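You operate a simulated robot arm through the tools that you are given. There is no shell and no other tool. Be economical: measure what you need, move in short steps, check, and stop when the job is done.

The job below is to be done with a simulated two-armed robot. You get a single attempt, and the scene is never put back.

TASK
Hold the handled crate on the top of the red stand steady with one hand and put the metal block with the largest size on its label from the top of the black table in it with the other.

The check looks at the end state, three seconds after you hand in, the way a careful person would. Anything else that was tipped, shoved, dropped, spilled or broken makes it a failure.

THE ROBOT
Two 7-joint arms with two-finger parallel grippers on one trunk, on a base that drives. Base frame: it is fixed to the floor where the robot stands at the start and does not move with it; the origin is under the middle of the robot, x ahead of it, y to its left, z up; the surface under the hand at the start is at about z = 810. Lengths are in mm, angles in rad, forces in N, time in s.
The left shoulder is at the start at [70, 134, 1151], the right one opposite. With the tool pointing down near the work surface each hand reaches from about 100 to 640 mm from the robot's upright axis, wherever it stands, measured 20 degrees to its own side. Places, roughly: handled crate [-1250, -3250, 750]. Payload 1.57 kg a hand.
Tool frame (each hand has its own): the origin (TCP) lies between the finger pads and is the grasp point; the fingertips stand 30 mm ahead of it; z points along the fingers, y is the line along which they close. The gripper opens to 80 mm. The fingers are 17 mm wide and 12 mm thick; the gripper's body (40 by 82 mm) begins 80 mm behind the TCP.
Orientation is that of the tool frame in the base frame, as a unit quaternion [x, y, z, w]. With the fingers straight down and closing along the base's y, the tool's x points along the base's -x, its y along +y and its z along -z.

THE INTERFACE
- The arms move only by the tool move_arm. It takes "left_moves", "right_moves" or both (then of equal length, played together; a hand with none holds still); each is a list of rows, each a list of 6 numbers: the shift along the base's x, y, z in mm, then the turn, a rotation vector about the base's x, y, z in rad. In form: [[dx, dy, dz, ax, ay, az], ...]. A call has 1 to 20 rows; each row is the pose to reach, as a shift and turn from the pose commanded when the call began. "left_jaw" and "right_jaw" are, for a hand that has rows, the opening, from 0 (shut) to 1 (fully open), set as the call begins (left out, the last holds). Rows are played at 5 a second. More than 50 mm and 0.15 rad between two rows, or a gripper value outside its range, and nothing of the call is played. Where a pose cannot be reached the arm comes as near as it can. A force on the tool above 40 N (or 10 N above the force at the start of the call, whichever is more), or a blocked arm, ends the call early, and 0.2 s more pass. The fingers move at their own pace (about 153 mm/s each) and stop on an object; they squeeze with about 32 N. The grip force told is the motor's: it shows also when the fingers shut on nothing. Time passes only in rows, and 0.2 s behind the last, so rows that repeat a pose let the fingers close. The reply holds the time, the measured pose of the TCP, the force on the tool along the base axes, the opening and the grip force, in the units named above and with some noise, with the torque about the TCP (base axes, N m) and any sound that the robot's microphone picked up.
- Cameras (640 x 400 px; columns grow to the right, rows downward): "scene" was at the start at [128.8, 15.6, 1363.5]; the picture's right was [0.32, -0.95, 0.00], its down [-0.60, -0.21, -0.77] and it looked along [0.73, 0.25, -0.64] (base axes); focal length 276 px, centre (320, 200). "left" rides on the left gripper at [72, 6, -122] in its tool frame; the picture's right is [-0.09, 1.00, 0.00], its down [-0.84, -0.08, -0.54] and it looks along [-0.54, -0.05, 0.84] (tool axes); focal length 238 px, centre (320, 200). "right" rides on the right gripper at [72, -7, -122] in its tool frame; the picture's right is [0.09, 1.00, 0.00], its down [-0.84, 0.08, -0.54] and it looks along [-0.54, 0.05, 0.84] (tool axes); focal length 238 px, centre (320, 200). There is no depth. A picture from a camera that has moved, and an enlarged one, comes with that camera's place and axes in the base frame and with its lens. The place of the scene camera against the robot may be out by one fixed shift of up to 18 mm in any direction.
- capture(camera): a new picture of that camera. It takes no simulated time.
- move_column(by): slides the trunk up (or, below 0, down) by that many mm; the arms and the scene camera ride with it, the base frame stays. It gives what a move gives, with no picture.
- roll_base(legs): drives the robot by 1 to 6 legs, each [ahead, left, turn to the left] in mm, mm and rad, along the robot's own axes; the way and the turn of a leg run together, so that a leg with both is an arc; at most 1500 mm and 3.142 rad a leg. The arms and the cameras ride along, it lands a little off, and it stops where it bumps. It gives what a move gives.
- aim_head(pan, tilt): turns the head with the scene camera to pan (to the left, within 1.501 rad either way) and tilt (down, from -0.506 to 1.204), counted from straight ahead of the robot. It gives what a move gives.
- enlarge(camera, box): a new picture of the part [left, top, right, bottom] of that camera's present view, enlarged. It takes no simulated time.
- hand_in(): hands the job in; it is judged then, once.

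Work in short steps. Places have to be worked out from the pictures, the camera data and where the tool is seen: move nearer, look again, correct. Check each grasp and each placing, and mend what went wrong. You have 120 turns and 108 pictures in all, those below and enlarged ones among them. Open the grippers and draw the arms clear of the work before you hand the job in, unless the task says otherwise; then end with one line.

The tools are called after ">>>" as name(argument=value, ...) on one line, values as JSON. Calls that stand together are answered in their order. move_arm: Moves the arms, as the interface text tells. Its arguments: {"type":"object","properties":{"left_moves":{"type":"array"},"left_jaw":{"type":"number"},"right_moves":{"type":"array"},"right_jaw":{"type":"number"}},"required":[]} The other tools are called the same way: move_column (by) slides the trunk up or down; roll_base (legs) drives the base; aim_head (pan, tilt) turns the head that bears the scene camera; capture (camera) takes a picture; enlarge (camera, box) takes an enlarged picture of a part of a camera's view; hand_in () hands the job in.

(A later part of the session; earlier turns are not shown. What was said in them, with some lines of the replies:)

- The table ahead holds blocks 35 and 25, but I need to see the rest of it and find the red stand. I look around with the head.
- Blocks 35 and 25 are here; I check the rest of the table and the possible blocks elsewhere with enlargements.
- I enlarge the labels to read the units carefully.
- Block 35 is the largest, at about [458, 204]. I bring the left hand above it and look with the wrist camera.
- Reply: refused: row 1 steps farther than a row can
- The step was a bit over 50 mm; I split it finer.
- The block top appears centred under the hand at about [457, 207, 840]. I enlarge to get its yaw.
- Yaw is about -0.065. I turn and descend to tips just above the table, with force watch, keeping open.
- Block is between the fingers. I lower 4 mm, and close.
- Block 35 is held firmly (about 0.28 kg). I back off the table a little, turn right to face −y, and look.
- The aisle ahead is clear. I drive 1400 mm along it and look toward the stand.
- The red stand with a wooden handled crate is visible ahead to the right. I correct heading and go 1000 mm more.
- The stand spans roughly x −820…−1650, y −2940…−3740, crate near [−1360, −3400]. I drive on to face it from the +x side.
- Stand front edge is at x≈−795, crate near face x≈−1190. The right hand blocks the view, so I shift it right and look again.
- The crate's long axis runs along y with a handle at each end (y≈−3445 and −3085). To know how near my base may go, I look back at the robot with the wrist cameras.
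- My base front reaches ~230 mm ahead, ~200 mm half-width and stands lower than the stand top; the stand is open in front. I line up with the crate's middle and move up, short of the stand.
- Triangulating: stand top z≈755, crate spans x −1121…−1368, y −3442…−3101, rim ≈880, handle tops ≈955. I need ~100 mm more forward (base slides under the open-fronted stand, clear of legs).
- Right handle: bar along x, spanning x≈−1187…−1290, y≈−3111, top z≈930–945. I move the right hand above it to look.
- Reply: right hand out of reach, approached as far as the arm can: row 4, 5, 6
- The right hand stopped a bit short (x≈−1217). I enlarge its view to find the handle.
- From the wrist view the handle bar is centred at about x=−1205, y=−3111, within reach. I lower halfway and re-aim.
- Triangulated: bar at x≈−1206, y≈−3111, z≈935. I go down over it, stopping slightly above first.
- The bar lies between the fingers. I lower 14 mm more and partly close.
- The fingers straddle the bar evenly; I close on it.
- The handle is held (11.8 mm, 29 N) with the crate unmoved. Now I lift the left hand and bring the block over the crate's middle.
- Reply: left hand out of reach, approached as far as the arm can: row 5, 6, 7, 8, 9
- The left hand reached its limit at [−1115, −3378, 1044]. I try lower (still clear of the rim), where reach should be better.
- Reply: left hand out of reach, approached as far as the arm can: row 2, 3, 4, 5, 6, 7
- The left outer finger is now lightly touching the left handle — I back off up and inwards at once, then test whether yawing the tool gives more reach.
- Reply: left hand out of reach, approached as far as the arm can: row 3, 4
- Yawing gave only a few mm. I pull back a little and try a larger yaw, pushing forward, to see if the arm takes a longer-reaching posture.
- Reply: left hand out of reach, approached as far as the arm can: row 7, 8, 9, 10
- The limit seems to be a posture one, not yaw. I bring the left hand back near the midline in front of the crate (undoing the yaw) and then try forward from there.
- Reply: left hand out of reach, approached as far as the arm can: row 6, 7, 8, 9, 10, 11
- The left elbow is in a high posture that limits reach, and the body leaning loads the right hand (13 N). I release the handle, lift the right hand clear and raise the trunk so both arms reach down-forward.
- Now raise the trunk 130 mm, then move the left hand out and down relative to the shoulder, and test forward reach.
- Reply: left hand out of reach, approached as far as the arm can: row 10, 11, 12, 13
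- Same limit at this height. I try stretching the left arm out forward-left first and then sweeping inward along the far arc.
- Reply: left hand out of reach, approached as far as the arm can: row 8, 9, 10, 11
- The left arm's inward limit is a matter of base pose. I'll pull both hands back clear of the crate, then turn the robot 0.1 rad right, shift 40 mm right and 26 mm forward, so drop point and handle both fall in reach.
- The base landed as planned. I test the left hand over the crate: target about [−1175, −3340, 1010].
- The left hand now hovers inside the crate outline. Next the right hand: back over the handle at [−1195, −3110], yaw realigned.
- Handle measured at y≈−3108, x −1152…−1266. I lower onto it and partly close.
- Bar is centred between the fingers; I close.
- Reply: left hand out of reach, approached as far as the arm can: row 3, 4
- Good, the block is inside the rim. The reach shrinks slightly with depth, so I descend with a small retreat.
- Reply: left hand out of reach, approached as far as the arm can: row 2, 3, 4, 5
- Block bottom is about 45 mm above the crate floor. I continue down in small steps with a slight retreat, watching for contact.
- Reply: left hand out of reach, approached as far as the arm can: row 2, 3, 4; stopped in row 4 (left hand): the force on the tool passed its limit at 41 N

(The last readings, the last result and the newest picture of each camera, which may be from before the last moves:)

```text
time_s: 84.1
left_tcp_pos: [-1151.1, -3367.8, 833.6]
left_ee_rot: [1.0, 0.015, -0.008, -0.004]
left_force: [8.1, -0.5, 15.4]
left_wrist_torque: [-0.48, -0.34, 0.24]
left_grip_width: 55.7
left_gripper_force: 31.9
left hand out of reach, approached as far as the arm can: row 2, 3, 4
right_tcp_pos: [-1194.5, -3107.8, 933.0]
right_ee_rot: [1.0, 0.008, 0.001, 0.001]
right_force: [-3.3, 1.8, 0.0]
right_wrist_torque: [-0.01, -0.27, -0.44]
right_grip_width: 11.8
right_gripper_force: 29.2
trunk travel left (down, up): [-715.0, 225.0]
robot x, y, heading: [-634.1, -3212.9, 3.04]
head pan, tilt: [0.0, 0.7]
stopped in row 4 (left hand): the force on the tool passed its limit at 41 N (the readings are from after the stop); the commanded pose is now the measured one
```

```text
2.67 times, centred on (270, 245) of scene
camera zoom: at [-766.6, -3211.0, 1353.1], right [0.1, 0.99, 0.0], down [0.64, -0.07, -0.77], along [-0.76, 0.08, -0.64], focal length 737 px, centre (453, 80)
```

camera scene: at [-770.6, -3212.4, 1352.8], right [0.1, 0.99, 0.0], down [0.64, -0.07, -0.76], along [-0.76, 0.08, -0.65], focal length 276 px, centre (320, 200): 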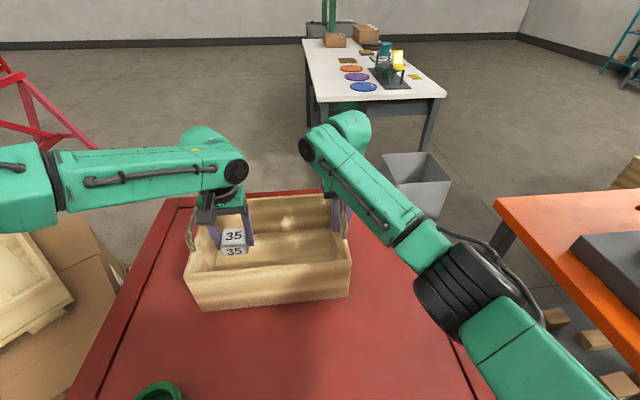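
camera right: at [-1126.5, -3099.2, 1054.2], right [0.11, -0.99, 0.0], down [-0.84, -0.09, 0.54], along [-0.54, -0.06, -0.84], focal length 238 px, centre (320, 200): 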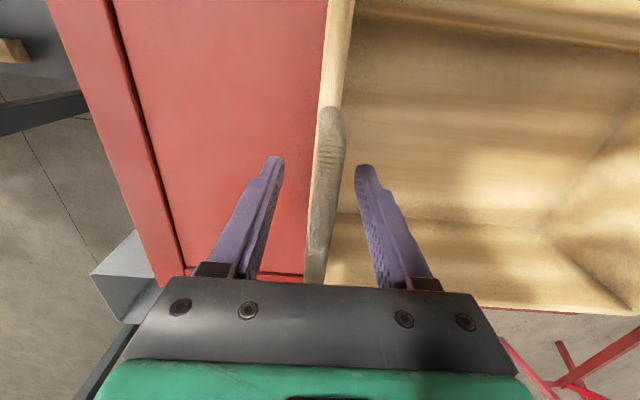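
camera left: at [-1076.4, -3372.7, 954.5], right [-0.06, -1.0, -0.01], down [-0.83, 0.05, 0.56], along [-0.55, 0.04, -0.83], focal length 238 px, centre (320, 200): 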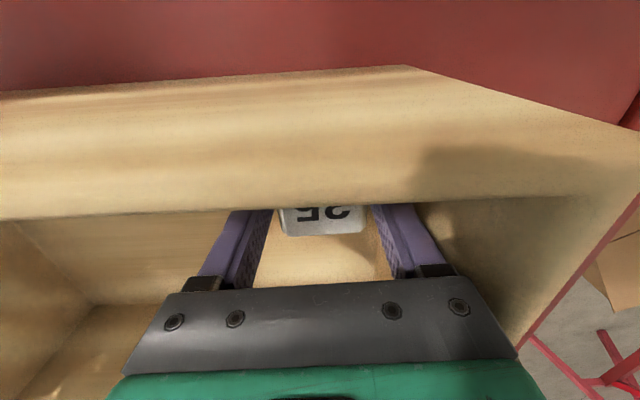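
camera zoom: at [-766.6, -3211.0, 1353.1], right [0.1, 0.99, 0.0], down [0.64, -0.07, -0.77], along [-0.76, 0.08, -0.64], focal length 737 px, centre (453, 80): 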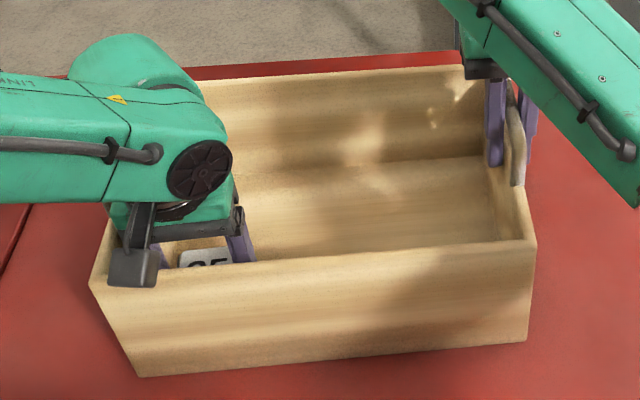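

The block shifted up in the grip when the call stopped, so it is resting on the crate floor (~z 800). I open just enough to release it.

>>> move_arm(left_moves=[[0, 2, 1, 0, 0, 0], [0, 3, 2, 0, 0, 0], [0, 3, 2, 0, 0, 0]], left_jaw=0.82)

>>> capture(camera="left")

>>> enlarge(camera="scene", box=[160, 170, 380, 320])

```text
time_s: 84.9
left_tcp_pos: [-1150.8, -3365.5, 834.1]
left_ee_rot: [1.0, 0.016, -0.007, -0.005]
left_force: [-0.1, 1.7, -1.1]
left_wrist_torque: [-0.12, -0.01, -0.05]
left_grip_width: 63.9
left_gripper_force: 0.1
right_tcp_pos: [-1197.1, -3109.0, 933.0]
right_ee_rot: [1.0, 0.008, 0.001, 0.001]
right_force: [1.6, 2.8, 3.8]
right_wrist_torque: [-0.07, 0.05, -0.33]
right_grip_width: 11.4
right_gripper_force: 28.8
trunk travel left (down, up): [-715.0, 225.0]
robot x, y, heading: [-632.1, -3213.2, 3.036]
head pan, tilt: [0.0, 0.7]
```

```text
43 pictures are left
camera left: at [-1077.2, -3369.8, 954.9], right [-0.06, -1.0, -0.01], down [-0.83, 0.05, 0.55], along [-0.55, 0.04, -0.83], focal length 238 px, centre (320, 200)
```

left: 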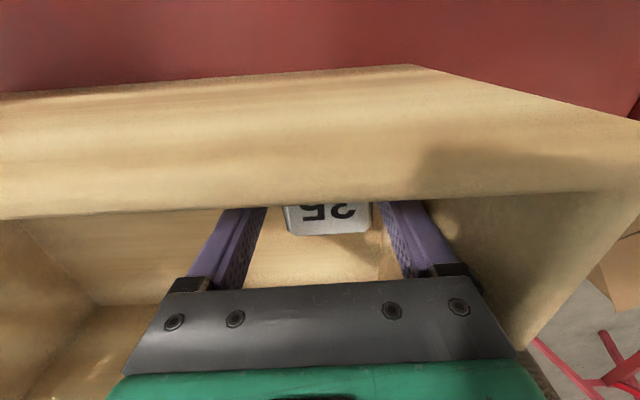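

```text
2.67 times, centred on (270, 245) of scene
camera zoom: at [-768.7, -3211.4, 1353.0], right [0.1, 0.99, 0.0], down [0.64, -0.07, -0.77], along [-0.76, 0.08, -0.64], focal length 737 px, centre (453, 80)
```

zoom: 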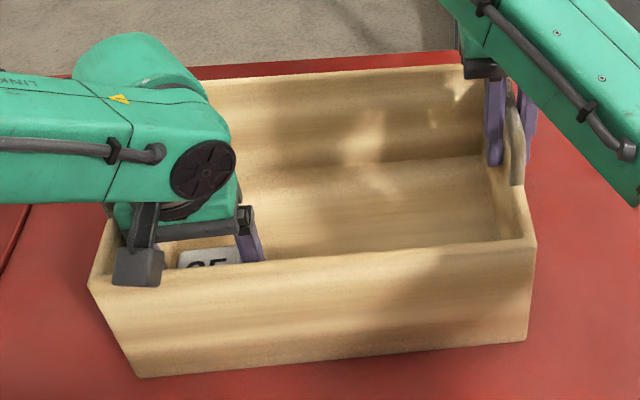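

The block stays put, free between the fingers. I raise the left hand straight up out of the crate.

>>> move_arm(left_moves=[[0, 2, 20, 0, 0, 0], [0, 4, 45, 0, 0, 0], [0, 6, 75, 0, 0, 0], [0, 8, 110, 0, 0, 0], [0, 8, 150, 0, 0, 0], [0, 8, 185, 0, 0, 0]])

>>> capture(camera="left")

>>> capture(camera="scene")

```text
time_s: 86.3
left_tcp_pos: [-1150.9, -3356.0, 1018.7]
left_ee_rot: [1.0, 0.017, -0.007, -0.004]
left_force: [0.1, 0.2, 0.5]
left_wrist_torque: [-0.01, 0.01, -0.02]
left_grip_width: 65.5
left_gripper_force: 0.1
right_tcp_pos: [-1197.5, -3109.1, 932.6]
right_ee_rot: [1.0, 0.009, 0.001, 0.001]
right_force: [-2.0, 5.4, 8.3]
right_wrist_torque: [-0.17, -0.02, -0.37]
right_grip_width: 11.4
right_gripper_force: 28.3
trunk travel left (down, up): [-715.0, 225.0]
robot x, y, heading: [-632.1, -3210.7, 3.04]
head pan, tilt: [0.0, 0.7]
```

```text
41 pictures are left
camera left: at [-1077.3, -3360.8, 1139.3], right [-0.06, -1.0, -0.01], down [-0.83, 0.05, 0.55], along [-0.55, 0.04, -0.83], focal length 238 px, centre (320, 200)
```

left: 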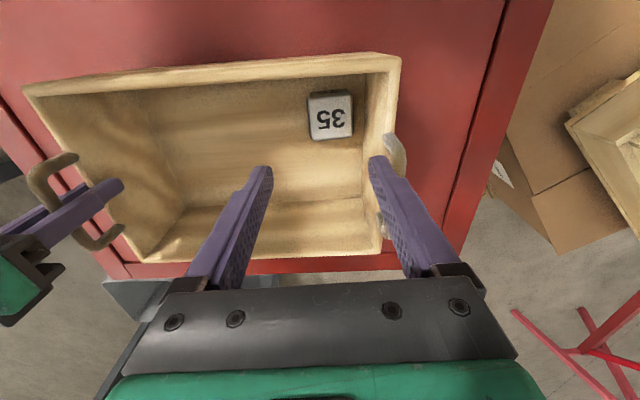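

```text
40 pictures are left
camera scene: at [-768.6, -3211.3, 1353.0], right [0.1, 0.99, 0.0], down [0.64, -0.07, -0.77], along [-0.76, 0.08, -0.64], focal length 276 px, centre (320, 200)
```

scene: 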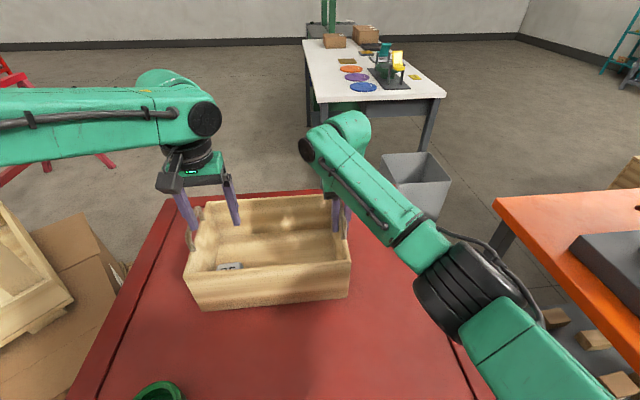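

Block 35 lies flat inside the crate. I withdraw the left hand, then release the right handle and lift clear.

>>> move_arm(left_moves=[[40, 0, 30, 0, 0, 0], [85, 0, 40, 0, 0, 0], [130, 0, 40, 0, 0, 0]])

>>> move_arm(right_moves=[[0, 0, 0, 0, 0, 0], [0, 0, 0, 0, 0, 0]], right_jaw=0.55)

>>> move_arm(right_moves=[[0, 0, 20, 0, 0, 0], [0, 0, 50, 0, 0, 0], [0, 0, 90, 0, 0, 0], [0, 0, 130, 0, 0, 0], [40, 10, 140, 0, 0, 0], [85, 20, 140, 0, 0, 0], [130, 40, 140, 0, 0, 0]])

>>> capture(camera="scene")

```text
time_s: 87.1
left_tcp_pos: [-1021.0, -3357.5, 1060.6]
left_ee_rot: [1.0, 0.016, -0.008, -0.005]
left_force: [-0.6, -0.3, 0.2]
left_wrist_torque: [0.0, -0.01, 0.0]
left_grip_width: 65.5
left_gripper_force: 0.0
right_tcp_pos: [-1196.2, -3110.2, 932.3]
right_ee_rot: [1.0, 0.01, 0.001, 0.0]
right_force: [2.3, 3.3, 6.2]
right_wrist_torque: [-0.07, 0.96, -0.41]
right_grip_width: 11.6
right_gripper_force: 28.9
trunk travel left (down, up): [-715.0, 225.0]
robot x, y, heading: [-631.5, -3212.0, 3.041]
head pan, tilt: [0.0, 0.7]
```

```text
time_s: 87.7
left_tcp_pos: [-1022.5, -3357.8, 1059.9]
left_ee_rot: [1.0, 0.016, -0.007, -0.005]
left_force: [0.1, 0.6, 0.3]
left_wrist_torque: [0.01, -0.01, 0.01]
left_grip_width: 65.4
left_gripper_force: 0.0
right_tcp_pos: [-1197.2, -3111.2, 932.7]
right_ee_rot: [1.0, 0.01, 0.002, 0.001]
right_force: [-0.2, -0.6, 0.1]
right_wrist_torque: [-0.03, -0.02, 0.02]
right_grip_width: 43.7
right_gripper_force: 0.0
trunk travel left (down, up): [-715.0, 225.0]
robot x, y, heading: [-630.4, -3214.7, 3.037]
head pan, tilt: [0.0, 0.7]
```

```text
time_s: 89.3
left_tcp_pos: [-1020.4, -3356.4, 1061.8]
left_ee_rot: [1.0, 0.015, -0.008, -0.005]
left_force: [-0.5, 0.1, -0.2]
left_wrist_torque: [-0.01, 0.03, 0.01]
left_grip_width: 65.6
left_gripper_force: 0.1
right_tcp_pos: [-1065.7, -3066.9, 1073.7]
right_ee_rot: [1.0, 0.008, 0.002, 0.001]
right_force: [0.6, -0.2, 0.3]
right_wrist_torque: [0.0, 0.06, 0.0]
right_grip_width: 44.1
right_gripper_force: 0.1
trunk travel left (down, up): [-715.0, 225.0]
robot x, y, heading: [-631.6, -3213.5, 3.04]
head pan, tilt: [0.0, 0.7]
```

```text
39 pictures are left
camera scene: at [-767.2, -3211.1, 1353.2], right [0.1, 0.99, 0.0], down [0.64, -0.07, -0.77], along [-0.76, 0.08, -0.64], focal length 276 px, centre (320, 200)
```

scene: 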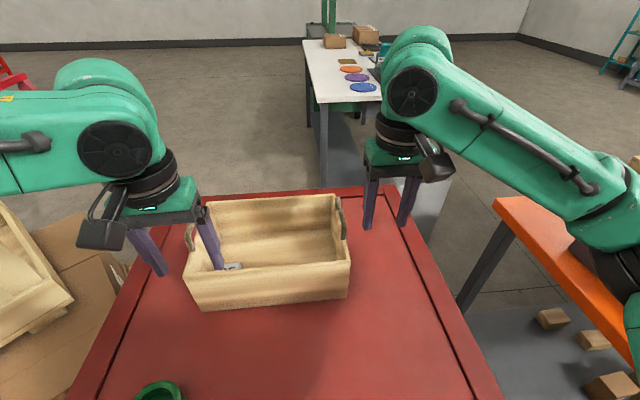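

Both hands are free and the crate stands upright with the block in it. I open the grippers fully and back the robot off the stand, then check once more.

>>> roll_base(legs=[[-260, 0, 0]])

>>> move_arm(left_moves=[[0, -20, 20, 0, 0, 0], [0, -20, 20, 0, 0, 0]], right_moves=[[0, 20, 20, 0, 0, 0], [0, 20, 20, 0, 0, 0]], left_jaw=1, right_jaw=1)

>>> capture(camera="scene")

```text
time_s: 91.2
left_tcp_pos: [-764.0, -3385.5, 1059.2]
left_ee_rot: [1.0, 0.017, -0.006, -0.004]
left_force: [-0.8, 0.3, -0.5]
left_wrist_torque: [0.01, 0.0, 0.0]
left_grip_width: 65.8
left_gripper_force: 0.0
right_tcp_pos: [-810.3, -3095.7, 1073.5]
right_ee_rot: [1.0, 0.012, 0.002, 0.001]
right_force: [-0.2, 0.6, 0.6]
right_wrist_torque: [-0.02, 0.0, -0.04]
right_grip_width: 43.9
right_gripper_force: 0.1
trunk travel left (down, up): [-715.0, 225.0]
robot x, y, heading: [-374.9, -3238.0, 3.041]
head pan, tilt: [0.0, 0.7]
```

```text
time_s: 91.8
left_tcp_pos: [-764.8, -3407.5, 1079.1]
left_ee_rot: [1.0, 0.018, -0.006, -0.005]
left_force: [-0.6, -1.4, -0.2]
left_wrist_torque: [0.04, -0.01, 0.0]
left_grip_width: 80.0
left_gripper_force: 0.1
right_tcp_pos: [-810.8, -3075.1, 1093.2]
right_ee_rot: [1.0, 0.011, 0.001, 0.001]
right_force: [0.0, -0.4, -0.4]
right_wrist_torque: [-0.05, -0.03, 0.0]
right_grip_width: 80.1
right_gripper_force: 0.0
trunk travel left (down, up): [-715.0, 225.0]
robot x, y, heading: [-373.0, -3241.0, 3.043]
head pan, tilt: [0.0, 0.7]
```

```text
38 pictures are left
camera scene: at [-511.7, -3239.2, 1352.9], right [0.1, 1.0, 0.0], down [0.64, -0.06, -0.76], along [-0.76, 0.07, -0.64], focal length 276 px, centre (320, 200)
```

scene: 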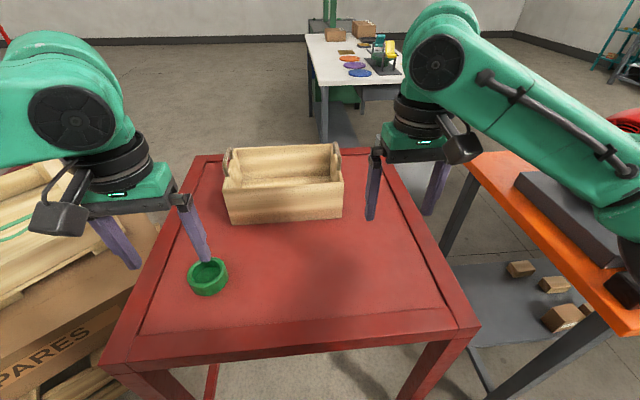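

All is in order: the crate is upright on the red stand, the tape is untouched and the arms are clear. I hand in.

>>> hand_in()

```text
The job is handed in.
```

The metal block labelled 35, the largest size I saw on the table, is lying flat in the handled crate on the red stand; the right hand held the crate's handle while the left hand put it in. I then opened both grippers, backed the robot clear and handed the job in.
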